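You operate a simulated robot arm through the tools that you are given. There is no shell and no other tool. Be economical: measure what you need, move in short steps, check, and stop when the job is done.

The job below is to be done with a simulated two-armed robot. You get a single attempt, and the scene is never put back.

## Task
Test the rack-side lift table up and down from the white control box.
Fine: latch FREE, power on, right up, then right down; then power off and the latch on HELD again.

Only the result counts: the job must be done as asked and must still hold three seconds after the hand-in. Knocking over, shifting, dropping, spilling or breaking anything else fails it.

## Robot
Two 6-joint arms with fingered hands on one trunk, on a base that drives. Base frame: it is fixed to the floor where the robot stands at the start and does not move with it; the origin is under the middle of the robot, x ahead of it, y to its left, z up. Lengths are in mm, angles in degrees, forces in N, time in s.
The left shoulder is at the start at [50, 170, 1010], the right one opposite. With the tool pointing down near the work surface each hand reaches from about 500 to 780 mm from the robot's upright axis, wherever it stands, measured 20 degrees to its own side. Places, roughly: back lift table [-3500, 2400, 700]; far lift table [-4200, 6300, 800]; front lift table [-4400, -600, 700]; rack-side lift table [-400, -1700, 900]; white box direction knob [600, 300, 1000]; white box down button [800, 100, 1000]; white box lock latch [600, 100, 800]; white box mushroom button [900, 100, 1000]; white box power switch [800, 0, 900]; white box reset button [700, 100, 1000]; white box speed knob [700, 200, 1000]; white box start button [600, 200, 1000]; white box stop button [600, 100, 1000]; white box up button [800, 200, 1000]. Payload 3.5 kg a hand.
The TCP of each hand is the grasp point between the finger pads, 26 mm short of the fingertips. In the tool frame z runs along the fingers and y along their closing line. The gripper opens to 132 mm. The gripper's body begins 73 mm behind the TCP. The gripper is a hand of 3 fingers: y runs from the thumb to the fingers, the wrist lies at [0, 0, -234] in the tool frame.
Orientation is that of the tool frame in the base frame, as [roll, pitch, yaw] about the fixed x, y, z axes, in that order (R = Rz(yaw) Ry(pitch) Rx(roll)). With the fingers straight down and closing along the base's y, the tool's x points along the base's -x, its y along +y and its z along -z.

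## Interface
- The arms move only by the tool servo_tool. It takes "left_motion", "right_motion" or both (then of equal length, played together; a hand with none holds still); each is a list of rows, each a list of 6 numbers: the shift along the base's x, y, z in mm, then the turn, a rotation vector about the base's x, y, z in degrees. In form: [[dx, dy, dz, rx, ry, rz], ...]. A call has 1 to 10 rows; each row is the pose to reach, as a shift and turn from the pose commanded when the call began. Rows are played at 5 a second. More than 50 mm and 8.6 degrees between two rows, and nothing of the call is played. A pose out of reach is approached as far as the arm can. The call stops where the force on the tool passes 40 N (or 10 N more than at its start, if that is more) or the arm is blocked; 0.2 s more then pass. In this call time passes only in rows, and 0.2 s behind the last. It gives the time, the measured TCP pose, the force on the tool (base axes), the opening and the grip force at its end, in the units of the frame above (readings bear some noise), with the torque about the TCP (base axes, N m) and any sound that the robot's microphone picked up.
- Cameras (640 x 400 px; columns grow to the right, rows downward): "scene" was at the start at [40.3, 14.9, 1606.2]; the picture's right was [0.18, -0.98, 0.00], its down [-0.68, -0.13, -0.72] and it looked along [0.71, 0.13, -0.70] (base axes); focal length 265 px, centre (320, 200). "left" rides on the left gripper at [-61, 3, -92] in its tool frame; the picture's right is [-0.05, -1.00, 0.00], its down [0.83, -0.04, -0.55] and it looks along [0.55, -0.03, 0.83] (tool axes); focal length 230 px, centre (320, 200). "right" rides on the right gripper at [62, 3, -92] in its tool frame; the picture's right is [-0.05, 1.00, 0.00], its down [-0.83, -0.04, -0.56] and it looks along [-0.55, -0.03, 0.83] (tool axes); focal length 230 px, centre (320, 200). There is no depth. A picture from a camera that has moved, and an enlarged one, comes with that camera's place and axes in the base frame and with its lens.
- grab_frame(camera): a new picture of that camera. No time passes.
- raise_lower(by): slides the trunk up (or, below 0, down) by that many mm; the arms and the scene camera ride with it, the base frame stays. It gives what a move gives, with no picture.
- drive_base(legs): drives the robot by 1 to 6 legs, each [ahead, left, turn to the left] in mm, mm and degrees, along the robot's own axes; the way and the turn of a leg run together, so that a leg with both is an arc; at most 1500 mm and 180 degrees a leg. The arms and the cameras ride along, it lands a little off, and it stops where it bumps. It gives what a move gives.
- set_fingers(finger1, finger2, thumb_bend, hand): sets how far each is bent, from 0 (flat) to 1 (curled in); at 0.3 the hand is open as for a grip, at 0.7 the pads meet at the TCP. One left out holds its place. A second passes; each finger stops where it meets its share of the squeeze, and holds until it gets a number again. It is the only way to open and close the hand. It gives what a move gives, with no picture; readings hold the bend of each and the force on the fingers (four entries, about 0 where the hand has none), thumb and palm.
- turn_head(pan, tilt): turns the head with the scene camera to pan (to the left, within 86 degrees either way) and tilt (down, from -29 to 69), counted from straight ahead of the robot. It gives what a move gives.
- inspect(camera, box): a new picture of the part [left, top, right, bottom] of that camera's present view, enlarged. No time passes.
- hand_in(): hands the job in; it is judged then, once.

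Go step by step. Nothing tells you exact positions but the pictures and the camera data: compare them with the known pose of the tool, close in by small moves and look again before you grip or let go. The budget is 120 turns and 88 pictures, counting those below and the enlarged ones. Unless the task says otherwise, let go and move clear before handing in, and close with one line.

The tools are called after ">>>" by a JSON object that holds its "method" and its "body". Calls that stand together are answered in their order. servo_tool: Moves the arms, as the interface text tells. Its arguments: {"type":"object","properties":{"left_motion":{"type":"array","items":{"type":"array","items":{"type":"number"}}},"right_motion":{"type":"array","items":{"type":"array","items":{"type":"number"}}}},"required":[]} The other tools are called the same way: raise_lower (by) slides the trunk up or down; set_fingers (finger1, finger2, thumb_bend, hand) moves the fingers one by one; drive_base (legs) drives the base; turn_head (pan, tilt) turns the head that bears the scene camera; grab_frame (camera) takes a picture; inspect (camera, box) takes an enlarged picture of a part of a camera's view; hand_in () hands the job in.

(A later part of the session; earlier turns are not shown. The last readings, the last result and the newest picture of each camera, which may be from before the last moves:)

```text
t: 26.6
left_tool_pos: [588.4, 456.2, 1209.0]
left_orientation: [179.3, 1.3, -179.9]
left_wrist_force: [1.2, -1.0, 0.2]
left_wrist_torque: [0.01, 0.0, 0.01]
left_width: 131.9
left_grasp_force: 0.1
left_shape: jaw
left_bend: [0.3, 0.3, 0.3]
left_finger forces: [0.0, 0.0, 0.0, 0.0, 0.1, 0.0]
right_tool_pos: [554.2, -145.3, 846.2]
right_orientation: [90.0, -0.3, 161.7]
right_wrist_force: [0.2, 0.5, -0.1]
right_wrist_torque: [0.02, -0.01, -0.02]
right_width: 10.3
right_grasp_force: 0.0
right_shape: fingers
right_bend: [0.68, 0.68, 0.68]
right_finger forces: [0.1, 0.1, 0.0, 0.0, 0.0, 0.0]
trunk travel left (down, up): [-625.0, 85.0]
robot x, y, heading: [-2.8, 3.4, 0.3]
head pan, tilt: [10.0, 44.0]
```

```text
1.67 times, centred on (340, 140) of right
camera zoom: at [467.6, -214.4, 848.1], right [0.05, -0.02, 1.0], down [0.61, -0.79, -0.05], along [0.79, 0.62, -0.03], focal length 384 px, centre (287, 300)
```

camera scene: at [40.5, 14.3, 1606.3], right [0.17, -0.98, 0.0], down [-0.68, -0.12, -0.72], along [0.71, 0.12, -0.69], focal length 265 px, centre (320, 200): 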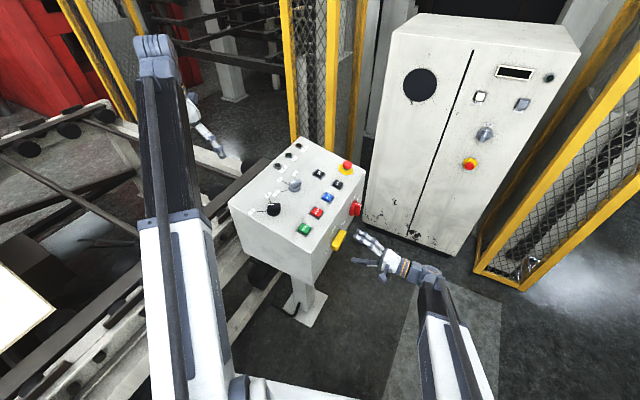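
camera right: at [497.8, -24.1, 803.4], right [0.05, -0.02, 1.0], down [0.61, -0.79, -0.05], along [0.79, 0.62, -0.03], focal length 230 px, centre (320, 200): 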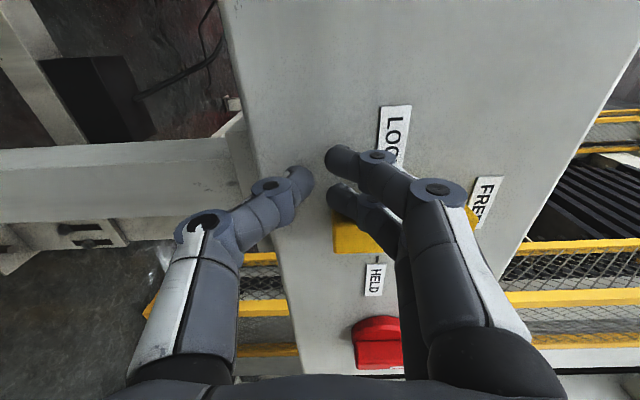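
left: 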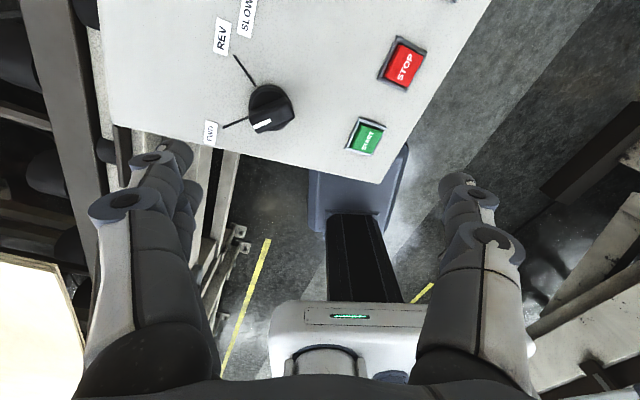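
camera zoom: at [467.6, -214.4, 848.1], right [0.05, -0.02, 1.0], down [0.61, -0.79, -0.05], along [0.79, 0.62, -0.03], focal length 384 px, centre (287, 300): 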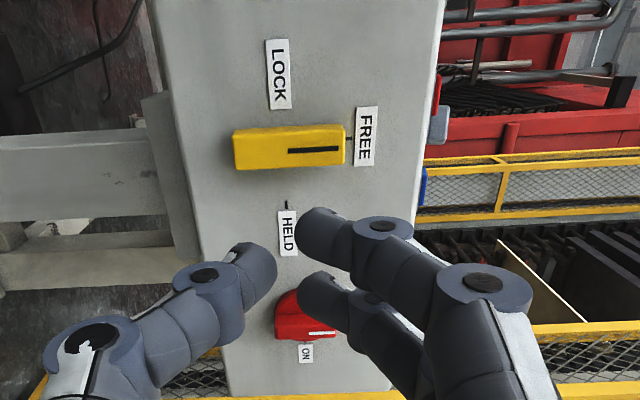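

The latch points at FREE. Next is the power knob, axis about (766,1,854); I'll move in front of it for a closer look.

>>> {"method": "servo_tool", "body": {"right_motion": [[30, 15, 5, 0, 0, 0], [60, 30, 10, 0, 0, 0], [90, 45, 15, 0, 0, 0], [120, 60, 18, 0, 0, 0]]}}

>>> {"method": "grab_frame", "body": {"camera": "right"}}

>>> {"method": "inspect", "body": {"camera": "scene", "box": [330, 180, 390, 240]}}

```text
t: 27.6
left_tool_pos: [588.1, 456.5, 1208.4]
left_orientation: [179.3, 1.3, 180.0]
left_wrist_force: [-0.3, 0.5, 1.3]
left_wrist_torque: [0.0, 0.01, 0.0]
left_width: 131.9
left_grasp_force: 0.1
left_shape: jaw
left_bend: [0.3, 0.3, 0.3]
left_finger forces: [0.1, 0.1, 0.1, 0.1, 0.1, 0.0]
right_tool_pos: [675.3, -85.8, 863.4]
right_orientation: [90.0, -0.1, 161.7]
right_wrist_force: [-0.2, -0.4, -0.3]
right_wrist_torque: [0.0, -0.02, 0.02]
right_width: 10.5
right_grasp_force: 0.1
right_shape: fingers
right_bend: [0.68, 0.68, 0.68]
right_finger forces: [0.1, 0.0, 0.1, 0.1, 0.0, 0.0]
trunk travel left (down, up): [-625.0, 85.0]
robot x, y, heading: [0.7, -2.0, -0.1]
head pan, tilt: [10.0, 44.0]
```

```text
58 pictures are left
camera right: at [587.9, -154.5, 864.9], right [0.05, -0.02, 1.0], down [0.61, -0.79, -0.05], along [0.79, 0.62, -0.03], focal length 230 px, centre (320, 200)
```

right: 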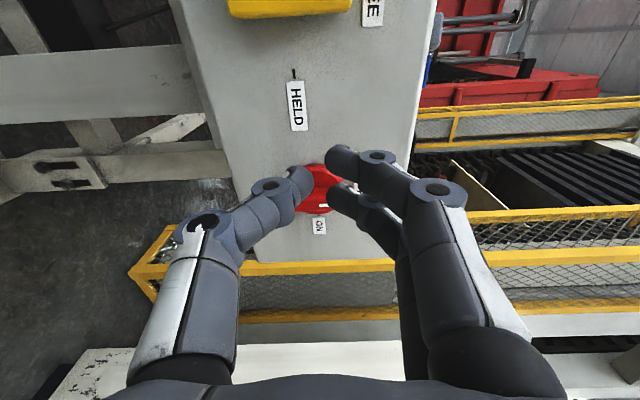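

```text
6.67 times, centred on (360, 210) of scene
camera zoom: at [40.7, 14.1, 1606.3], right [0.17, -0.98, 0.0], down [-0.68, -0.12, -0.72], along [0.71, 0.12, -0.69], focal length 1769 px, centre (53, 133)
```

zoom: 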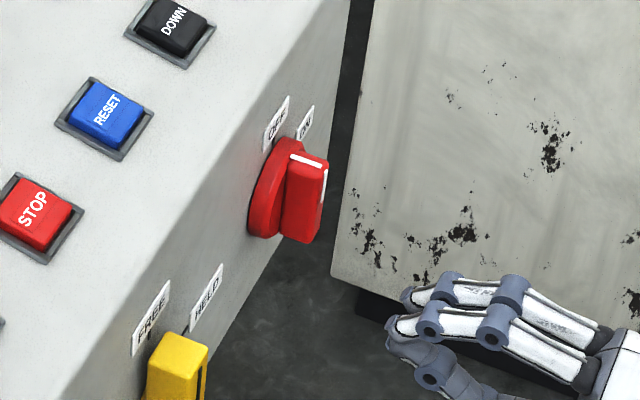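

The fin stands vertically, out to about 25 mm from the face. I'll come alongside its upper end on the near side.

>>> {"method": "servo_tool", "body": {"right_motion": [[10, 20, 2, 0, 0, 0], [20, 40, 4, 0, 0, 0], [30, 60, 6, 0, 0, 0], [36, 70, 7, 0, 0, 0], [40.8, 79.2, 7, 0, 0, 0]]}}

>>> {"method": "grab_frame", "body": {"camera": "right"}}

>>> {"method": "inspect", "body": {"camera": "scene", "box": [330, 180, 390, 240]}}

```text
t: 28.8
left_tool_pos: [588.9, 456.8, 1208.3]
left_orientation: [179.4, 1.3, -179.9]
left_wrist_force: [-0.1, -0.3, 0.0]
left_wrist_torque: [0.01, 0.01, -0.02]
left_width: 132.1
left_grasp_force: 0.1
left_shape: jaw
left_bend: [0.3, 0.3, 0.3]
left_finger forces: [0.0, 0.0, 0.0, 0.0, 0.0, 0.0]
right_tool_pos: [716.9, -7.5, 870.5]
right_orientation: [90.0, -0.1, 161.6]
right_wrist_force: [-0.4, 0.4, -0.3]
right_wrist_torque: [0.0, 0.0, -0.01]
right_width: 10.7
right_grasp_force: 0.0
right_shape: fingers
right_bend: [0.68, 0.68, 0.68]
right_finger forces: [0.1, 0.0, 0.1, 0.0, 0.0, 0.1]
trunk travel left (down, up): [-625.0, 85.0]
robot x, y, heading: [-0.2, -2.4, 0.0]
head pan, tilt: [10.0, 44.0]
```

```text
56 pictures are left
camera right: at [628.8, -74.8, 873.2], right [0.05, -0.02, 1.0], down [0.61, -0.79, -0.05], along [0.79, 0.61, -0.03], focal length 230 px, centre (320, 200)
```

right: 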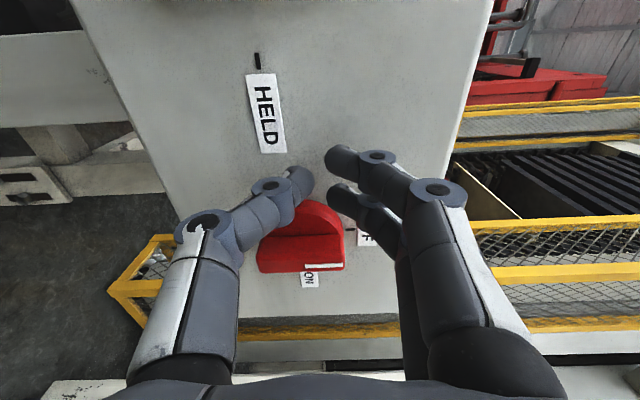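

```text
6.67 times, centred on (360, 210) of scene
camera zoom: at [40.5, 14.1, 1606.3], right [0.17, -0.98, 0.0], down [-0.68, -0.12, -0.72], along [0.71, 0.12, -0.69], focal length 1769 px, centre (53, 133)
```

zoom: 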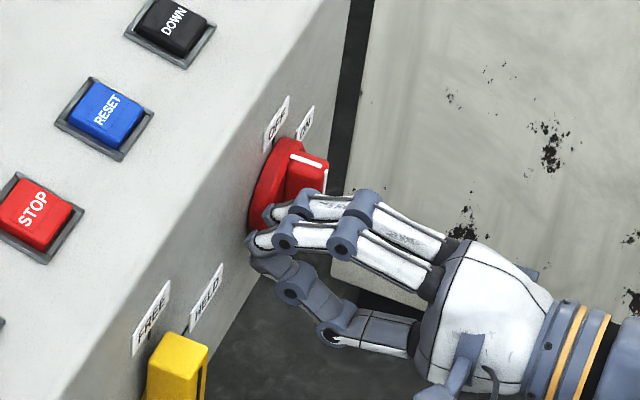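

The fingertips are beside the fin, so I'll push towards the far side.

>>> {"method": "servo_tool", "body": {"right_motion": [[4.8, -1.6, 4, 0, 0, 0], [9.5, -3.1, 5, 0, 0, 0], [14.3, -4.7, 5, 0, 0, 0], [19, -6.2, 5, 0, 0, 0], [23.8, -7.8, 5, 0, 0, 0], [28.5, -9.4, 5, 0, 0, 0]]}}

>>> {"method": "grab_frame", "body": {"camera": "right"}}

>>> {"method": "inspect", "body": {"camera": "scene", "box": [330, 180, 390, 240]}}

```text
t: 30.2
left_tool_pos: [588.4, 455.9, 1209.7]
left_orientation: [179.3, 1.3, 180.0]
left_wrist_force: [0.3, -0.1, 0.4]
left_wrist_torque: [0.02, 0.03, -0.02]
left_width: 131.8
left_grasp_force: 0.1
left_shape: jaw
left_bend: [0.3, 0.3, 0.3]
left_finger forces: [0.0, 0.0, 0.0, 0.0, 0.0, 0.1]
right_tool_pos: [743.6, -17.2, 875.1]
right_orientation: [90.0, -0.1, 161.7]
right_wrist_force: [-0.2, 0.0, -0.1]
right_wrist_torque: [0.02, -0.01, 0.01]
right_width: 10.7
right_grasp_force: 0.2
right_shape: fingers
right_bend: [0.68, 0.68, 0.68]
right_finger forces: [0.0, 0.2, 0.0, 0.0, 0.0, 0.1]
trunk travel left (down, up): [-625.0, 85.0]
robot x, y, heading: [0.4, 2.0, 0.0]
head pan, tilt: [10.0, 44.0]
```

```text
54 pictures are left
camera right: at [657.0, -84.8, 878.4], right [0.05, -0.02, 1.0], down [0.61, -0.79, -0.05], along [0.79, 0.62, -0.03], focal length 230 px, centre (320, 200)
```

right: 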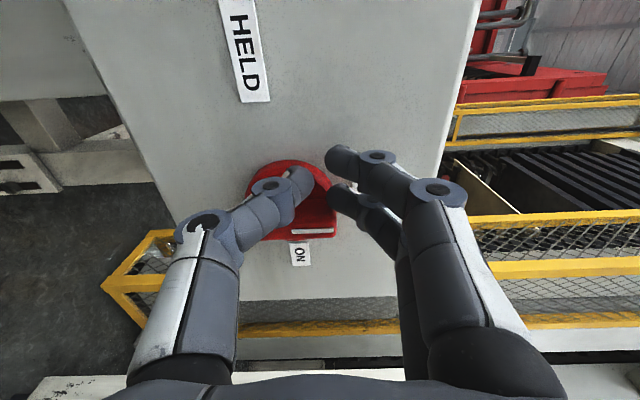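

```text
6.67 times, centred on (360, 210) of scene
camera zoom: at [40.5, 14.1, 1606.3], right [0.17, -0.98, 0.0], down [-0.68, -0.12, -0.72], along [0.71, 0.12, -0.69], focal length 1769 px, centre (53, 133)
```

zoom: 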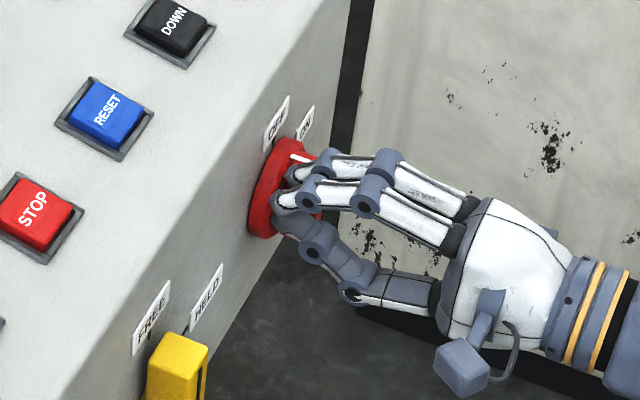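

No contact yet, so I'll continue.

>>> {"method": "servo_tool", "body": {"right_motion": [[4.8, -1.6, 0, 0, 0, 0], [9.5, -3.1, 0, 0, 0, 0], [14.3, -4.7, 0, 0, 0, 0], [19, -6.2, 0, 0, 0, 0]]}}

>>> {"method": "grab_frame", "body": {"camera": "right"}}

```text
t: 31.2
left_tool_pos: [587.5, 455.5, 1209.1]
left_orientation: [179.4, 1.4, -180.0]
left_wrist_force: [0.9, -0.5, -0.5]
left_wrist_torque: [0.01, 0.03, -0.01]
left_width: 131.9
left_grasp_force: 0.1
left_shape: jaw
left_bend: [0.3, 0.3, 0.3]
left_finger forces: [0.1, 0.0, 0.1, 0.0, 0.0, 0.0]
right_tool_pos: [763.4, -24.8, 880.2]
right_orientation: [89.8, 0.0, 161.5]
right_wrist_force: [-6.0, -1.2, 8.6]
right_wrist_torque: [0.08, 0.04, 0.03]
right_width: 4.0
right_grasp_force: 5.3
right_shape: fingers
right_bend: [0.68, 0.68, 0.73]
right_finger forces: [0.0, 0.0, 0.0, 0.1, 10.5, 0.1]
trunk travel left (down, up): [-625.0, 85.0]
robot x, y, heading: [1.8, 0.8, -0.1]
head pan, tilt: [10.0, 44.0]
```

```text
52 pictures are left
camera right: at [676.3, -92.8, 880.7], right [0.05, -0.02, 1.0], down [0.61, -0.79, -0.05], along [0.79, 0.61, -0.03], focal length 230 px, centre (320, 200)
```

right: 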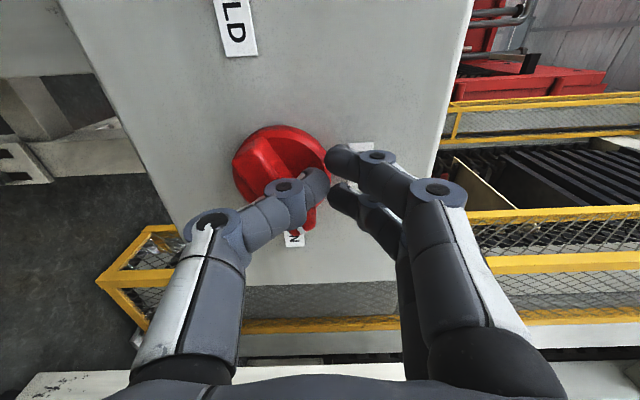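

The knob is turning (about 40°) with the thumb on the fin. I'll follow on: far and then down.

>>> {"method": "servo_tool", "body": {"right_motion": [[4.8, -1.6, 0, 0, 0, 0], [9.5, -3.1, 0, 0, 0, 0], [14.3, -4.7, -1, 0, 0, 0], [19, -6.2, -3, 0, 0, 0], [21, -6.9, -7, 0, 0, 0]]}}

>>> {"method": "grab_frame", "body": {"camera": "right"}}

```text
t: 32.4
left_tool_pos: [587.0, 456.7, 1209.3]
left_orientation: [179.4, 1.3, -179.8]
left_wrist_force: [0.7, -0.1, -0.6]
left_wrist_torque: [0.03, 0.01, 0.02]
left_width: 132.0
left_grasp_force: 0.0
left_shape: jaw
left_bend: [0.3, 0.3, 0.3]
left_finger forces: [0.0, 0.0, 0.1, 0.1, 0.1, 0.0]
right_tool_pos: [764.2, -28.1, 879.8]
right_orientation: [90.1, -0.2, 161.6]
right_wrist_force: [-3.9, 0.1, 4.1]
right_wrist_torque: [0.03, -0.01, 0.03]
right_width: 5.7
right_grasp_force: 2.7
right_shape: fingers
right_bend: [0.68, 0.68, 0.72]
right_finger forces: [0.0, 0.0, 0.0, 0.0, 5.6, 0.1]
right hand out of reach, approached as far as the arm can: row 1, 2, 3, 4, 5
trunk travel left (down, up): [-625.0, 85.0]
robot x, y, heading: [-0.7, -2.1, 0.3]
head pan, tilt: [10.0, 44.0]
```

```text
51 pictures are left
camera right: at [676.6, -95.7, 882.7], right [0.05, -0.02, 1.0], down [0.61, -0.79, -0.04], along [0.79, 0.61, -0.03], focal length 230 px, centre (320, 200)
```

right: 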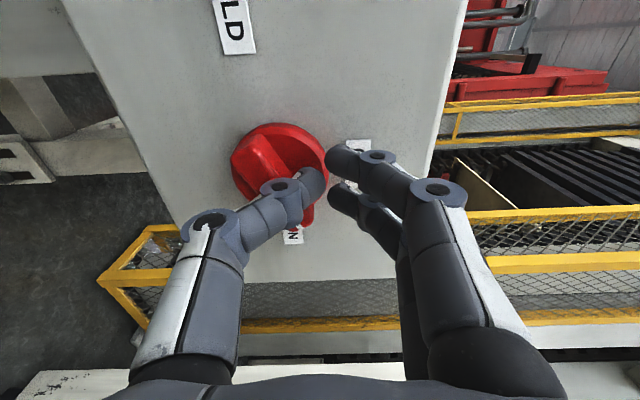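

The arm is at its reach limit. I'll withdraw the hand, drive the base 100 mm ahead (the pedestal is far enough off), and continue.

>>> {"method": "servo_tool", "body": {"right_motion": [[-3, 0, 5, 0, 0, 0], [-14, -35, 10, 0, 0, 0], [-27, -75, 10, 0, 0, 0], [-40, -115, 10, 0, 0, 0], [-60, -150, 10, 0, 0, 0]]}}

>>> {"method": "drive_base", "body": {"legs": [[100, 0, 0]]}}

>>> {"method": "grab_frame", "body": {"camera": "scene"}}

>>> {"method": "grab_frame", "body": {"camera": "right"}}

```text
t: 33.6
left_tool_pos: [587.8, 457.2, 1208.4]
left_orientation: [179.4, 1.3, -179.9]
left_wrist_force: [-0.1, -0.5, 0.0]
left_wrist_torque: [0.02, -0.01, 0.03]
left_width: 131.9
left_grasp_force: 0.0
left_shape: jaw
left_bend: [0.3, 0.3, 0.3]
left_finger forces: [0.0, 0.1, 0.1, 0.1, 0.1, 0.1]
right_tool_pos: [702.8, -176.8, 889.6]
right_orientation: [90.0, -0.1, 161.7]
right_wrist_force: [-0.4, -0.6, 0.2]
right_wrist_torque: [0.0, -0.02, -0.01]
right_width: 10.6
right_grasp_force: 0.1
right_shape: fingers
right_bend: [0.68, 0.68, 0.68]
right_finger forces: [0.0, 0.0, 0.0, 0.1, 0.0, 0.0]
trunk travel left (down, up): [-625.0, 85.0]
robot x, y, heading: [4.4, -0.1, -0.1]
head pan, tilt: [10.0, 44.0]
```

```text
t: 34.8
left_tool_pos: [689.7, 456.0, 1207.7]
left_orientation: [179.4, 1.1, 179.9]
left_wrist_force: [0.1, 0.4, 0.1]
left_wrist_torque: [-0.01, 0.04, 0.0]
left_width: 131.8
left_grasp_force: 0.0
left_shape: jaw
left_bend: [0.3, 0.3, 0.3]
left_finger forces: [0.0, 0.1, 0.0, 0.1, 0.0, 0.0]
right_tool_pos: [802.6, -176.5, 888.7]
right_orientation: [90.1, -0.2, 161.5]
right_wrist_force: [-0.4, -0.7, 0.1]
right_wrist_torque: [-0.02, 0.01, 0.02]
right_width: 10.6
right_grasp_force: 0.0
right_shape: fingers
right_bend: [0.68, 0.68, 0.68]
right_finger forces: [0.0, 0.0, 0.1, 0.0, 0.0, 0.1]
trunk travel left (down, up): [-625.0, 85.0]
robot x, y, heading: [102.8, -1.0, 0.2]
head pan, tilt: [10.0, 44.0]
```

```text
50 pictures are left
camera scene: at [142.0, 14.0, 1606.2], right [0.17, -0.98, 0.0], down [-0.69, -0.12, -0.72], along [0.71, 0.12, -0.7], focal length 265 px, centre (320, 200)
```

scene: 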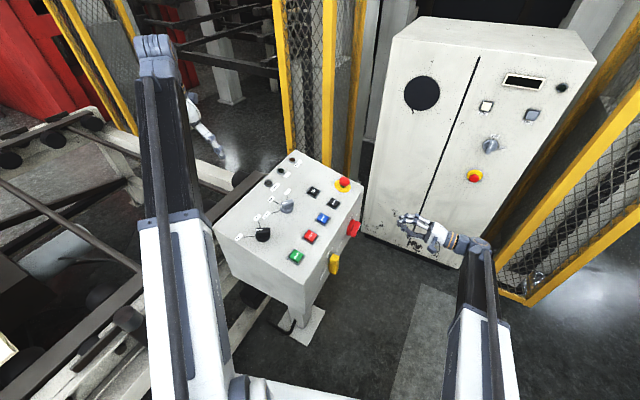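

```text
49 pictures are left
camera right: at [715.9, -245.7, 890.8], right [0.05, -0.02, 1.0], down [0.61, -0.79, -0.05], along [0.79, 0.61, -0.03], focal length 230 px, centre (320, 200)
```

right: 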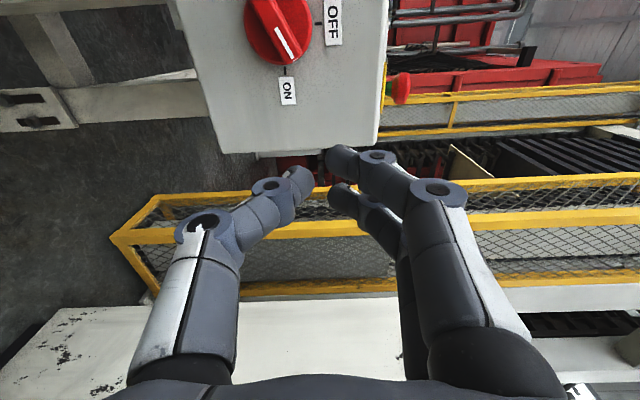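

The knob is about 60° towards ON. I'll come in above its pointer end and press down with the thumb side.

>>> {"method": "servo_tool", "body": {"right_motion": [[-4, 40, 8, 0, 0, 0], [-8, 80, 16, 0, 0, 0], [-12, 120, 16, 0, 0, 0], [-15, 146, 16, 0, 0, 0]]}}

>>> {"method": "servo_tool", "body": {"right_motion": [[0, 0, -5, 0, 0, 0], [0, 0, -10, 0, 0, 0], [0, 0, -15, 0, 0, 0], [0, 0, -20, 0, 0, 0]]}}

>>> {"method": "grab_frame", "body": {"camera": "right"}}

```text
t: 35.8
left_tool_pos: [689.2, 456.5, 1208.2]
left_orientation: [179.4, 1.3, 180.0]
left_wrist_force: [0.1, 0.7, 0.7]
left_wrist_torque: [0.0, -0.01, -0.03]
left_width: 132.0
left_grasp_force: 0.1
left_shape: jaw
left_bend: [0.3, 0.3, 0.3]
left_finger forces: [0.0, 0.0, 0.1, 0.0, 0.1, 0.0]
right_tool_pos: [787.5, -30.8, 904.3]
right_orientation: [90.0, -0.1, 161.5]
right_wrist_force: [-0.8, 0.2, -1.4]
right_wrist_torque: [0.01, 0.0, -0.03]
right_width: 10.3
right_grasp_force: 0.1
right_shape: fingers
right_bend: [0.68, 0.68, 0.68]
right_finger forces: [0.0, 0.0, 0.0, 0.0, 0.0, 0.1]
trunk travel left (down, up): [-625.0, 85.0]
robot x, y, heading: [103.0, -2.6, 0.2]
head pan, tilt: [10.0, 44.0]
```

```text
t: 36.8
left_tool_pos: [688.1, 457.2, 1208.0]
left_orientation: [179.4, 1.4, 180.0]
left_wrist_force: [0.5, 0.5, 0.1]
left_wrist_torque: [0.0, -0.01, -0.02]
left_width: 131.8
left_grasp_force: 0.0
left_shape: jaw
left_bend: [0.3, 0.3, 0.3]
left_finger forces: [0.1, 0.0, 0.0, 0.1, 0.1, 0.2]
right_tool_pos: [787.9, -31.5, 886.6]
right_orientation: [89.9, -0.1, 161.6]
right_wrist_force: [-0.1, -1.1, 2.9]
right_wrist_torque: [0.0, -0.03, 0.0]
right_width: 7.0
right_grasp_force: 2.6
right_shape: fingers
right_bend: [0.68, 0.68, 0.71]
right_finger forces: [0.0, 0.0, 0.1, 0.0, 4.5, 0.0]
trunk travel left (down, up): [-625.0, 85.0]
robot x, y, heading: [97.6, 0.8, -0.3]
head pan, tilt: [10.0, 44.0]
```

```text
48 pictures are left
camera right: at [700.3, -100.0, 887.8], right [0.05, -0.02, 1.0], down [0.61, -0.79, -0.05], along [0.79, 0.61, -0.03], focal length 230 px, centre (320, 200)
```

right: 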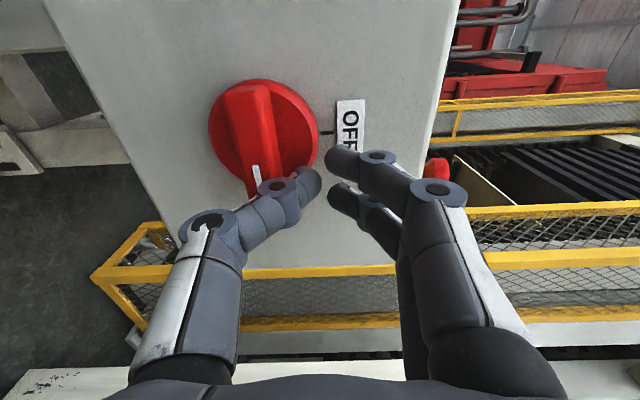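

Nearly there; I'll press down further.

>>> {"method": "servo_tool", "body": {"right_motion": [[0, 0, -4, 0, 0, 0], [0, 0, -8, 0, 0, 0], [0, 0, -11, 0, 0, 0]]}}

>>> {"method": "grab_frame", "body": {"camera": "right"}}

>>> {"method": "inspect", "body": {"camera": "scene", "box": [210, 140, 370, 260]}}

```text
t: 37.6
left_tool_pos: [687.5, 456.3, 1208.1]
left_orientation: [179.4, 1.3, -179.9]
left_wrist_force: [0.6, -0.4, 1.4]
left_wrist_torque: [-0.05, -0.01, 0.03]
left_width: 131.6
left_grasp_force: 0.0
left_shape: jaw
left_bend: [0.3, 0.3, 0.3]
left_finger forces: [0.1, 0.0, 0.0, 0.0, 0.0, 0.0]
right_tool_pos: [786.7, -31.9, 875.0]
right_orientation: [89.9, 0.1, 161.6]
right_wrist_force: [-1.6, -3.9, 12.0]
right_wrist_torque: [0.06, -0.01, 0.06]
right_width: 1.8
right_grasp_force: 6.2
right_shape: fingers
right_bend: [0.68, 0.68, 0.74]
right_finger forces: [0.1, 0.1, 0.0, 0.2, 12.9, 0.0]
trunk travel left (down, up): [-625.0, 85.0]
robot x, y, heading: [101.0, 0.4, -0.1]
head pan, tilt: [10.0, 44.0]
```

```text
47 pictures are left
camera right: at [699.2, -100.3, 877.3], right [0.05, -0.02, 1.0], down [0.61, -0.79, -0.05], along [0.79, 0.61, -0.03], focal length 230 px, centre (320, 200)
```

right: 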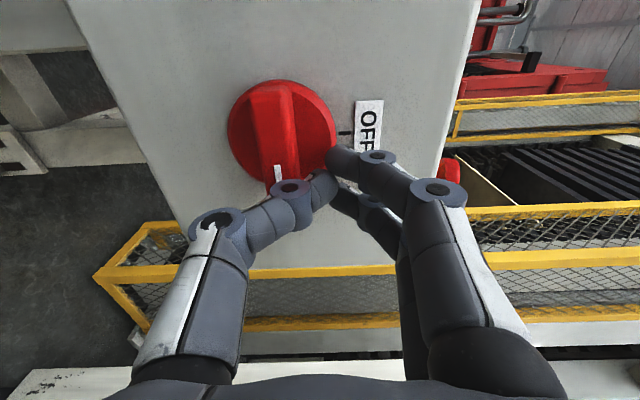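

```text
3.33 times, centred on (290, 200) of scene
camera zoom: at [139.3, 13.4, 1606.4], right [0.17, -0.98, 0.0], down [-0.68, -0.12, -0.72], along [0.71, 0.12, -0.69], focal length 885 px, centre (420, 200)
```

zoom: 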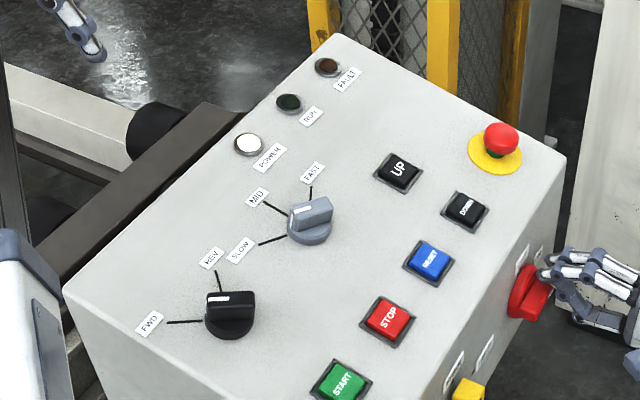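

The POWER lamp is lit. I'll withdraw the right hand and shape the left hand into a one-digit pointer: fingers curled, thumb forward.

>>> {"method": "servo_tool", "body": {"right_motion": [[0, 0, 8, 0, 0, 0], [-10, -35, 12, 0, 0, 0], [-22, -75, 10, 0, 0, 0], [-40, -115, 0, 0, 0, 0], [-70, -150, -10, 0, 0, 0]]}}

>>> {"method": "set_fingers", "body": {"hand": "left", "finger1": 1.0, "finger2": 1.0, "thumb_bend": 0.3}}

>>> {"method": "set_fingers", "body": {"hand": "left", "thumb_bend": 0.5}}

>>> {"method": "grab_frame", "body": {"camera": "left"}}

>>> {"method": "inspect", "body": {"camera": "right", "box": [160, 0, 480, 200]}}

```text
t: 38.8
left_tool_pos: [688.0, 456.8, 1208.5]
left_orientation: [179.4, 1.3, 180.0]
left_wrist_force: [-0.2, 0.8, 0.2]
left_wrist_torque: [-0.01, -0.04, 0.02]
left_width: 131.8
left_grasp_force: 0.1
left_shape: jaw
left_bend: [0.3, 0.3, 0.3]
left_finger forces: [0.0, 0.1, 0.1, 0.0, 0.0, 0.0]
right_tool_pos: [716.8, -182.5, 864.7]
right_orientation: [89.9, -0.1, 161.6]
right_wrist_force: [0.1, 0.0, -0.5]
right_wrist_torque: [0.01, 0.01, -0.02]
right_width: 10.4
right_grasp_force: 0.1
right_shape: fingers
right_bend: [0.68, 0.68, 0.68]
right_finger forces: [0.0, 0.0, 0.1, 0.0, 0.0, 0.0]
trunk travel left (down, up): [-625.0, 85.0]
robot x, y, heading: [98.5, 4.1, -0.0]
head pan, tilt: [10.0, 44.0]
```

```text
t: 39.8
left_tool_pos: [688.1, 455.7, 1207.9]
left_orientation: [179.4, 1.3, 179.9]
left_wrist_force: [-0.9, 0.2, -0.1]
left_wrist_torque: [0.0, -0.07, 0.0]
left_width: 57.7
left_grasp_force: 0.0
left_shape: fingers
left_bend: [1.0, 1.0, 0.3]
left_finger forces: [0.0, 0.0, 0.0, 0.1, 0.0, 0.0]
right_tool_pos: [717.1, -181.3, 864.8]
right_orientation: [89.9, 0.0, 161.6]
right_wrist_force: [0.7, 0.5, 0.0]
right_wrist_torque: [0.01, -0.01, 0.03]
right_width: 10.5
right_grasp_force: 0.1
right_shape: fingers
right_bend: [0.68, 0.68, 0.68]
right_finger forces: [0.0, 0.0, 0.1, 0.1, 0.0, 0.0]
trunk travel left (down, up): [-625.0, 85.0]
robot x, y, heading: [99.0, -1.8, -0.2]
head pan, tilt: [10.0, 44.0]
```

```text
t: 40.8
left_tool_pos: [688.5, 455.6, 1208.1]
left_orientation: [179.4, 1.3, 180.0]
left_wrist_force: [-0.2, -0.4, 0.0]
left_wrist_torque: [-0.03, 0.0, -0.01]
left_width: 44.3
left_grasp_force: 0.1
left_shape: fingers
left_bend: [1.0, 1.0, 0.5]
left_finger forces: [0.0, 0.0, 0.0, 0.0, 0.0, 0.1]
right_tool_pos: [717.4, -182.4, 864.4]
right_orientation: [89.9, -0.1, 161.6]
right_wrist_force: [-0.5, 0.8, -0.1]
right_wrist_torque: [0.01, 0.03, 0.01]
right_width: 10.3
right_grasp_force: 0.1
right_shape: fingers
right_bend: [0.68, 0.68, 0.68]
right_finger forces: [0.0, 0.0, 0.1, 0.1, 0.0, 0.1]
trunk travel left (down, up): [-625.0, 85.0]
robot x, y, heading: [104.1, -2.4, -0.3]
head pan, tilt: [10.0, 44.0]
```

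```text
45 pictures are left
camera left: at [748.9, 458.4, 1301.8], right [0.05, -1.0, -0.01], down [-0.84, -0.05, 0.54], along [-0.54, -0.02, -0.84], focal length 230 px, centre (320, 200)
```

left: 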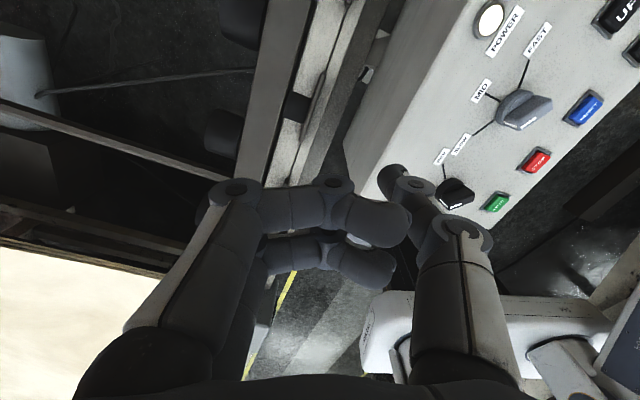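

```text
2.00 times, centred on (320, 100) of right
camera zoom: at [629.7, -250.0, 867.2], right [0.05, -0.02, 1.0], down [0.61, -0.79, -0.05], along [0.79, 0.61, -0.03], focal length 460 px, centre (320, 400)
```

zoom: 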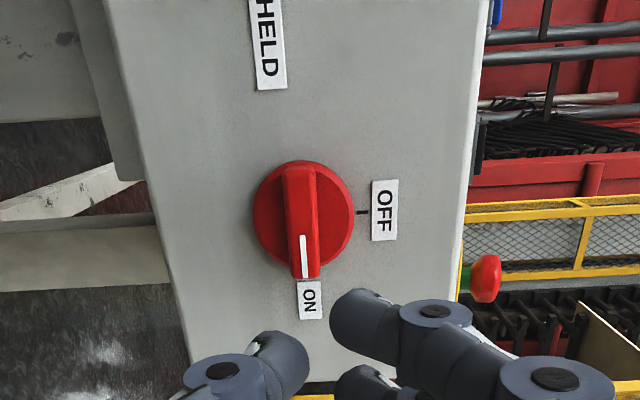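

Power points to ON. The left thumb tip sits about 37 mm to the -y side of the TCP and 26 mm below it. I'll bring the left hand over UP at a safe height.

>>> {"method": "servo_tool", "body": {"left_motion": [[19, -38, -14, 0, 0, 0], [38, -76, -28, 0, 0, 0], [57, -114, -42, 0, 0, 0], [76, -152, -56, 0, 0, 0], [95, -190, -70, 0, 0, 0], [114, -228, -84, 0, 0, 0], [135, -266, -100, 0, 0, 0]]}}

>>> {"method": "grab_frame", "body": {"camera": "left"}}

>>> {"method": "grab_frame", "body": {"camera": "scene"}}

```text
t: 42.4
left_tool_pos: [823.1, 188.2, 1104.7]
left_orientation: [179.3, 1.4, -180.0]
left_wrist_force: [0.2, -0.3, 0.3]
left_wrist_torque: [-0.01, -0.02, -0.01]
left_width: 44.5
left_grasp_force: 0.0
left_shape: fingers
left_bend: [1.0, 1.0, 0.5]
left_finger forces: [0.1, 0.0, 0.0, 0.1, 0.0, 0.1]
left hand out of reach, approached as far as the arm can: row 7
right_tool_pos: [717.6, -182.8, 864.8]
right_orientation: [89.9, -0.1, 161.6]
right_wrist_force: [0.5, 0.3, 0.3]
right_wrist_torque: [0.01, 0.0, 0.0]
right_width: 10.4
right_grasp_force: 0.0
right_shape: fingers
right_bend: [0.68, 0.68, 0.68]
right_finger forces: [0.0, 0.0, 0.1, 0.0, 0.1, 0.1]
trunk travel left (down, up): [-625.0, 85.0]
robot x, y, heading: [98.8, 2.3, -0.0]
head pan, tilt: [10.0, 44.0]
```

```text
43 pictures are left
camera left: at [883.1, 191.9, 1199.0], right [0.05, -1.0, -0.01], down [-0.84, -0.05, 0.53], along [-0.53, -0.02, -0.85], focal length 230 px, centre (320, 200)
```

left: 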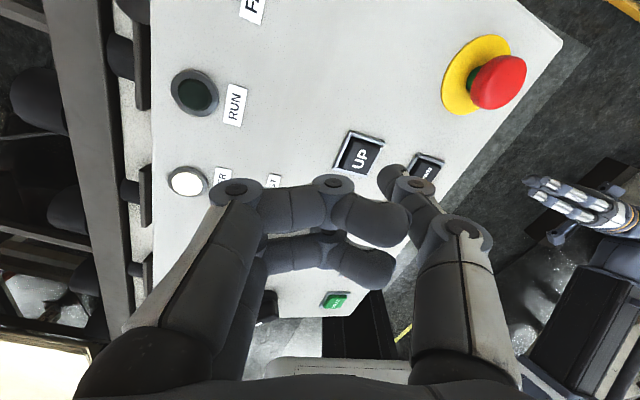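

```text
42 pictures are left
camera scene: at [140.7, 13.7, 1606.3], right [0.17, -0.98, 0.0], down [-0.68, -0.12, -0.72], along [0.71, 0.12, -0.69], focal length 265 px, centre (320, 200)
```

scene: 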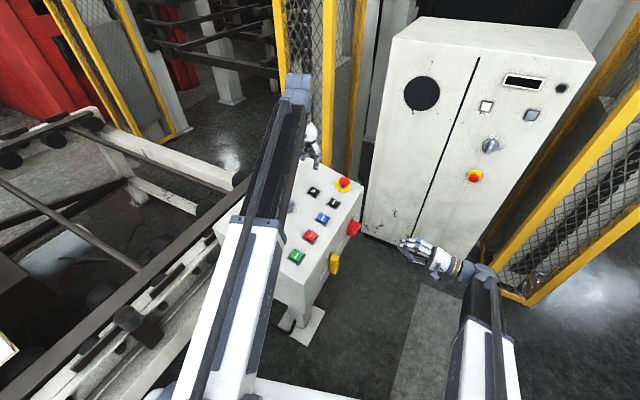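

Triangulating the lamp shows the panel slopes: UP's top is at about (807,151,990) and DOWN's at about (783,76,970). I'll lower the thumb to just above UP.

>>> {"method": "servo_tool", "body": {"left_motion": [[-8, 1, -25, 0, 0, 0], [-16, 2, -50, 0, 0, 0], [-16, 2, -73, 0, 0, 0]]}}

>>> {"method": "grab_frame", "body": {"camera": "left"}}

>>> {"method": "inspect", "body": {"camera": "scene", "box": [280, 110, 380, 230]}}

```text
t: 43.2
left_tool_pos: [804.7, 190.8, 1034.0]
left_orientation: [179.3, 1.2, 179.9]
left_wrist_force: [0.1, 0.0, 0.4]
left_wrist_torque: [-0.04, 0.02, 0.0]
left_width: 44.5
left_grasp_force: 0.1
left_shape: fingers
left_bend: [1.0, 1.0, 0.5]
left_finger forces: [0.0, 0.1, 0.1, 0.0, 0.0, 0.0]
right_tool_pos: [717.1, -182.3, 865.3]
right_orientation: [89.9, -0.1, 161.6]
right_wrist_force: [0.3, -0.2, -0.9]
right_wrist_torque: [0.01, 0.0, -0.01]
right_width: 10.6
right_grasp_force: 0.1
right_shape: fingers
right_bend: [0.68, 0.68, 0.68]
right_finger forces: [0.0, 0.0, 0.0, 0.0, 0.0, 0.0]
trunk travel left (down, up): [-625.0, 85.0]
robot x, y, heading: [99.2, -1.9, -0.1]
head pan, tilt: [10.0, 44.0]
```

```text
41 pictures are left
camera left: at [865.2, 194.3, 1126.8], right [0.05, -1.0, -0.01], down [-0.84, -0.05, 0.54], along [-0.54, -0.02, -0.84], focal length 230 px, centre (320, 200)
```

left: 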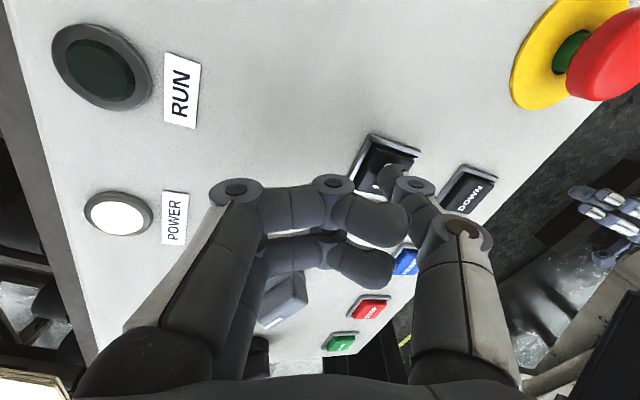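

```text
3.33 times, centred on (330, 170) of scene
camera zoom: at [140.7, 14.0, 1606.3], right [0.17, -0.98, 0.0], down [-0.68, -0.12, -0.72], along [0.71, 0.12, -0.69], focal length 885 px, centre (287, 300)
```

zoom: 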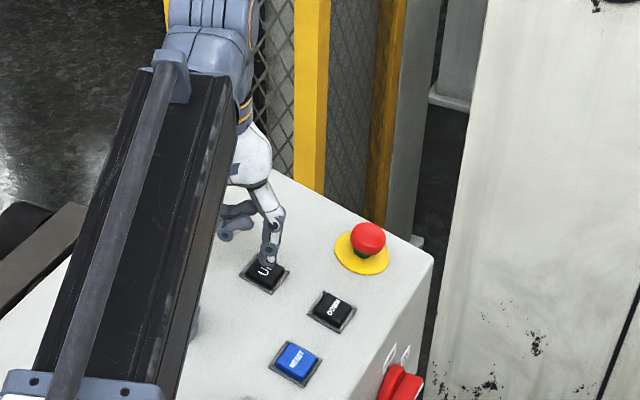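

The thumb is right over UP. I'll turn the head to watch the rack-side table, then press.

>>> {"method": "turn_head", "body": {"pan": -86, "tilt": 20}}

>>> {"method": "grab_frame", "body": {"camera": "scene"}}

>>> {"method": "servo_tool", "body": {"left_motion": [[0, 0, -8, 0, 0, 0], [0, 0, -14, 0, 0, 0], [0, 0, -18, 0, 0, 0], [0, 0, -21, 0, 0, 0], [0, 0, -24, 0, 0, 0]]}}

>>> {"method": "grab_frame", "body": {"camera": "scene"}}

>>> {"method": "grab_frame", "body": {"camera": "left"}}

```text
t: 44.9
left_tool_pos: [805.8, 190.9, 1033.4]
left_orientation: [179.4, 1.3, -180.0]
left_wrist_force: [-0.1, -0.5, -0.5]
left_wrist_torque: [0.01, -0.04, 0.01]
left_width: 44.7
left_grasp_force: 0.1
left_shape: fingers
left_bend: [1.0, 1.0, 0.5]
left_finger forces: [0.0, 0.0, 0.0, 0.0, 0.1, 0.0]
right_tool_pos: [716.4, -181.7, 865.0]
right_orientation: [90.0, -0.2, 161.6]
right_wrist_force: [0.4, -0.9, -0.5]
right_wrist_torque: [-0.01, -0.07, 0.02]
right_width: 10.5
right_grasp_force: 0.1
right_shape: fingers
right_bend: [0.68, 0.68, 0.68]
right_finger forces: [0.0, 0.1, 0.0, 0.0, 0.0, 0.0]
trunk travel left (down, up): [-625.0, 85.0]
robot x, y, heading: [99.6, 2.4, 0.0]
head pan, tilt: [-85.9, 20.0]
```

```text
39 pictures are left
camera scene: at [66.3, -93.1, 1643.5], right [-1.0, -0.07, 0.0], down [-0.02, 0.34, -0.94], along [0.07, -0.94, -0.34], focal length 265 px, centre (320, 200)
```

scene: 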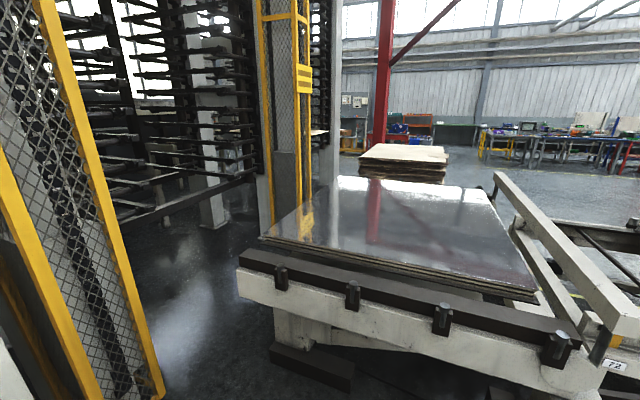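

```text
t: 46.0
left_tool_pos: [804.9, 191.5, 1023.0]
left_orientation: [179.5, 2.0, -179.9]
left_wrist_force: [-7.8, 6.5, 70.9]
left_wrist_torque: [-4.15, -0.17, -0.39]
left_width: 45.5
left_grasp_force: 41.6
left_shape: fingers
left_bend: [1.0, 1.0, 0.51]
left_finger forces: [0.0, 0.0, 0.0, 0.0, 82.9, 0.0]
right_tool_pos: [715.5, -181.7, 867.4]
right_orientation: [90.0, -0.1, 161.7]
right_wrist_force: [-0.1, -0.2, 0.8]
right_wrist_torque: [-0.01, -0.02, 0.02]
right_width: 10.6
right_grasp_force: 0.0
right_shape: fingers
right_bend: [0.68, 0.68, 0.68]
right_finger forces: [0.0, 0.0, 0.0, 0.0, 0.0, 0.0]
trunk travel left (down, up): [-625.0, 85.0]
robot x, y, heading: [97.1, 0.9, -0.3]
head pan, tilt: [-85.9, 20.0]
heard: click
stopped in row 5 (left hand): the force on the tool passed its limit at 44 N (the readings are from after the stop); the commanded pose is now the measured one
```

```text
38 pictures are left
camera scene: at [61.3, -93.7, 1643.7], right [-1.0, -0.07, 0.0], down [-0.02, 0.34, -0.94], along [0.07, -0.94, -0.34], focal length 265 px, centre (320, 200)
```

scene: 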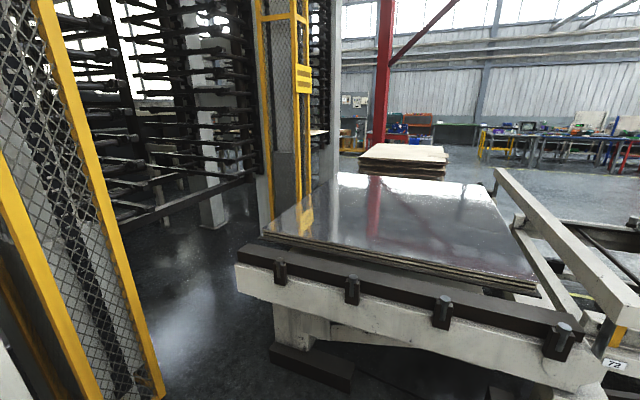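

```text
37 pictures are left
camera left: at [862.5, 193.8, 1117.5], right [0.05, -1.0, -0.01], down [-0.85, -0.05, 0.52], along [-0.52, -0.02, -0.85], focal length 230 px, centre (320, 200)
```

left: 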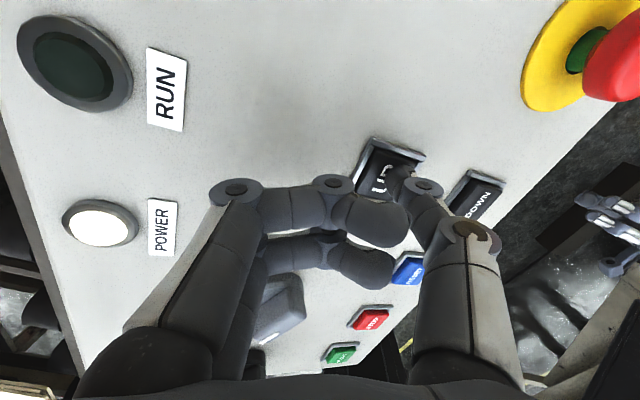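

UP clicked and the table seems to be rising while I hold. I'll keep holding.

>>> {"method": "servo_tool", "body": {"left_motion": [[0, 0, 0, 0, 0, 0], [0, 0, 0, 0, 0, 0], [0, 0, 0, 0, 0, 0], [0, 0, 0, 0, 0, 0], [0, 0, 0, 0, 0, 0], [0, 0, 0, 0, 0, 0], [0, 0, 0, 0, 0, 0], [0, 0, 0, 0, 0, 0], [0, 0, 0, 0, 0, 0], [0, 0, 0, 0, 0, 0]]}}

>>> {"method": "grab_frame", "body": {"camera": "scene"}}

```text
t: 48.1
left_tool_pos: [804.3, 190.6, 1018.2]
left_orientation: [179.4, 1.7, 180.0]
left_wrist_force: [-1.2, -6.6, 16.9]
left_wrist_torque: [-0.88, -0.02, -0.06]
left_width: 48.8
left_grasp_force: 7.5
left_shape: fingers
left_bend: [1.0, 1.0, 0.48]
left_finger forces: [0.1, 0.0, 0.0, 0.0, 14.1, 0.1]
right_tool_pos: [716.4, -182.5, 865.7]
right_orientation: [89.9, 0.0, 161.6]
right_wrist_force: [-0.5, 0.1, -0.1]
right_wrist_torque: [0.03, -0.02, 0.0]
right_width: 10.4
right_grasp_force: 0.0
right_shape: fingers
right_bend: [0.68, 0.68, 0.68]
right_finger forces: [0.0, 0.0, 0.1, 0.0, 0.0, 0.0]
trunk travel left (down, up): [-625.0, 85.0]
robot x, y, heading: [99.4, -1.9, -0.0]
head pan, tilt: [-85.9, 20.0]
```

```text
36 pictures are left
camera scene: at [63.2, -94.4, 1643.4], right [-1.0, -0.07, 0.0], down [-0.02, 0.34, -0.94], along [0.07, -0.94, -0.34], focal length 265 px, centre (320, 200)
```

scene: 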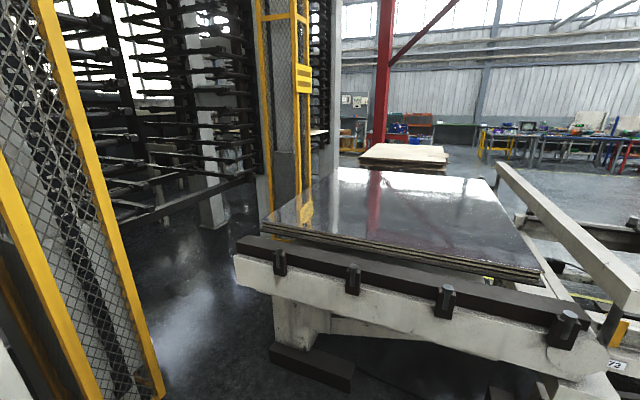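

The table is rising steadily, so I'll keep holding.

>>> {"method": "servo_tool", "body": {"left_motion": [[0, 0, 0, 0, 0, 0], [0, 0, 0, 0, 0, 0], [0, 0, 0, 0, 0, 0], [0, 0, 0, 0, 0, 0], [0, 0, 0, 0, 0, 0], [0, 0, 0, 0, 0, 0], [0, 0, 0, 0, 0, 0], [0, 0, 0, 0, 0, 0], [0, 0, 0, 0, 0, 0], [0, 0, 0, 0, 0, 0]]}}

>>> {"method": "servo_tool", "body": {"left_motion": [[0, 0, 0, 0, 0, 0], [0, 0, 0, 0, 0, 0], [0, 0, 0, 0, 0, 0], [0, 0, 0, 0, 0, 0], [0, 0, 0, 0, 0, 0], [0, 0, 0, 0, 0, 0], [0, 0, 0, 0, 0, 0], [0, 0, 0, 0, 0, 0], [0, 0, 0, 0, 0, 0], [0, 0, 0, 0, 0, 0]]}}

>>> {"method": "grab_frame", "body": {"camera": "scene"}}

```text
t: 50.4
left_tool_pos: [804.0, 190.1, 1018.4]
left_orientation: [179.3, 1.7, -179.9]
left_wrist_force: [-0.7, -8.7, 14.9]
left_wrist_torque: [-0.63, -0.03, -0.06]
left_width: 49.2
left_grasp_force: 4.9
left_shape: fingers
left_bend: [1.0, 1.0, 0.47]
left_finger forces: [0.0, 0.0, 0.0, 0.0, 10.4, 0.1]
right_tool_pos: [715.9, -182.4, 865.9]
right_orientation: [89.9, 0.0, 161.6]
right_wrist_force: [-0.2, 1.6, 0.5]
right_wrist_torque: [-0.03, 0.0, 0.0]
right_width: 10.3
right_grasp_force: 0.0
right_shape: fingers
right_bend: [0.68, 0.68, 0.68]
right_finger forces: [0.1, 0.0, 0.0, 0.1, 0.0, 0.1]
trunk travel left (down, up): [-625.0, 85.0]
robot x, y, heading: [100.0, -7.8, -0.1]
head pan, tilt: [-85.9, 20.0]
```

```text
t: 52.5
left_tool_pos: [804.0, 191.6, 1018.4]
left_orientation: [179.5, 1.6, 179.9]
left_wrist_force: [-0.2, -8.0, 16.3]
left_wrist_torque: [-0.85, 0.01, -0.02]
left_width: 49.2
left_grasp_force: 7.2
left_shape: fingers
left_bend: [1.0, 1.0, 0.47]
left_finger forces: [0.0, 0.0, 0.0, 0.1, 13.8, 0.0]
right_tool_pos: [716.2, -181.6, 865.2]
right_orientation: [89.9, 0.0, 161.6]
right_wrist_force: [-0.4, -0.7, 1.0]
right_wrist_torque: [0.01, 0.02, -0.01]
right_width: 10.8
right_grasp_force: 0.0
right_shape: fingers
right_bend: [0.68, 0.68, 0.68]
right_finger forces: [0.1, 0.0, 0.1, 0.0, 0.0, 0.1]
trunk travel left (down, up): [-625.0, 85.0]
robot x, y, heading: [101.0, -0.2, 0.1]
head pan, tilt: [-85.9, 20.0]
```

```text
35 pictures are left
camera scene: at [63.5, -94.4, 1643.4], right [-1.0, -0.07, 0.0], down [-0.02, 0.34, -0.94], along [0.07, -0.94, -0.34], focal length 265 px, centre (320, 200)
```

scene: 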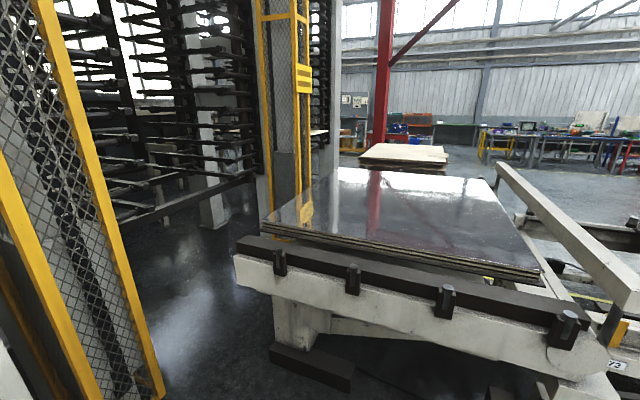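

It hasn't moved since the last picture: either it is at the top, or the button has slackened. I'll press harder and compare.

>>> {"method": "servo_tool", "body": {"left_motion": [[0, 0, -2, 0, 0, 0], [0, 0, -4, 0, 0, 0], [0, 0, -4, 0, 0, 0], [0, 0, -4, 0, 0, 0], [0, 0, -4, 0, 0, 0], [0, 0, -4, 0, 0, 0], [0, 0, -4, 0, 0, 0]]}}

>>> {"method": "grab_frame", "body": {"camera": "scene"}}

>>> {"method": "grab_frame", "body": {"camera": "left"}}

```text
t: 54.1
left_tool_pos: [803.6, 191.0, 1013.3]
left_orientation: [179.3, 1.6, 179.9]
left_wrist_force: [-12.9, -13.7, -1.3]
left_wrist_torque: [-0.24, 0.28, -0.67]
left_width: 51.5
left_grasp_force: 8.3
left_shape: fingers
left_bend: [1.0, 1.0, 0.44]
left_finger forces: [0.1, 0.1, 0.0, 0.0, 16.8, 0.0]
right_tool_pos: [716.0, -182.6, 866.4]
right_orientation: [89.9, -0.1, 161.5]
right_wrist_force: [0.4, -0.4, -0.5]
right_wrist_torque: [-0.04, 0.01, 0.01]
right_width: 10.6
right_grasp_force: 0.0
right_shape: fingers
right_bend: [0.68, 0.68, 0.68]
right_finger forces: [0.1, 0.0, 0.0, 0.0, 0.1, 0.0]
trunk travel left (down, up): [-625.0, 85.0]
robot x, y, heading: [97.4, -2.2, -0.1]
head pan, tilt: [-85.9, 20.0]
```

```text
34 pictures are left
camera scene: at [64.8, -94.9, 1643.3], right [-1.0, -0.07, 0.0], down [-0.02, 0.34, -0.94], along [0.07, -0.94, -0.34], focal length 265 px, centre (320, 200)
```

scene: 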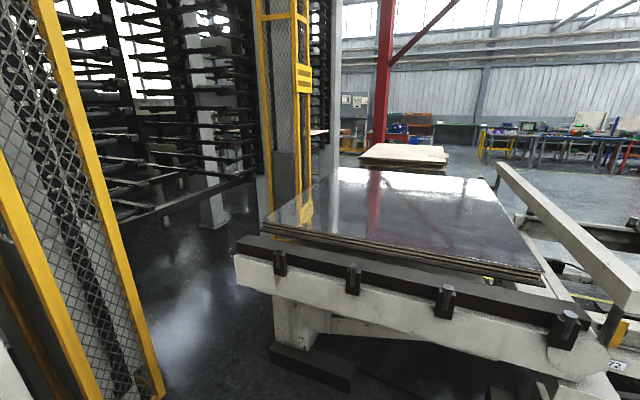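

```text
33 pictures are left
camera left: at [864.2, 193.1, 1106.7], right [0.05, -1.0, -0.01], down [-0.85, -0.05, 0.53], along [-0.53, -0.02, -0.85], focal length 230 px, centre (320, 200)
```

left: 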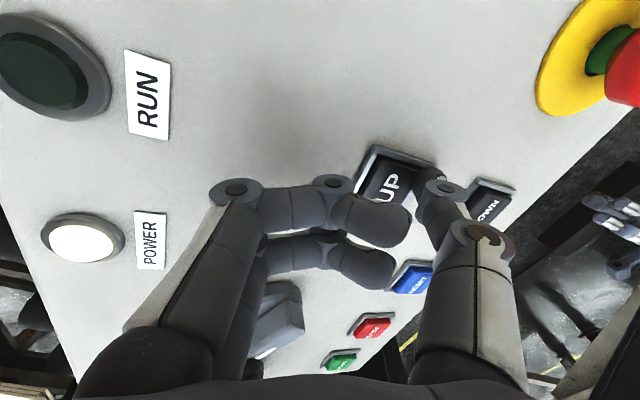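

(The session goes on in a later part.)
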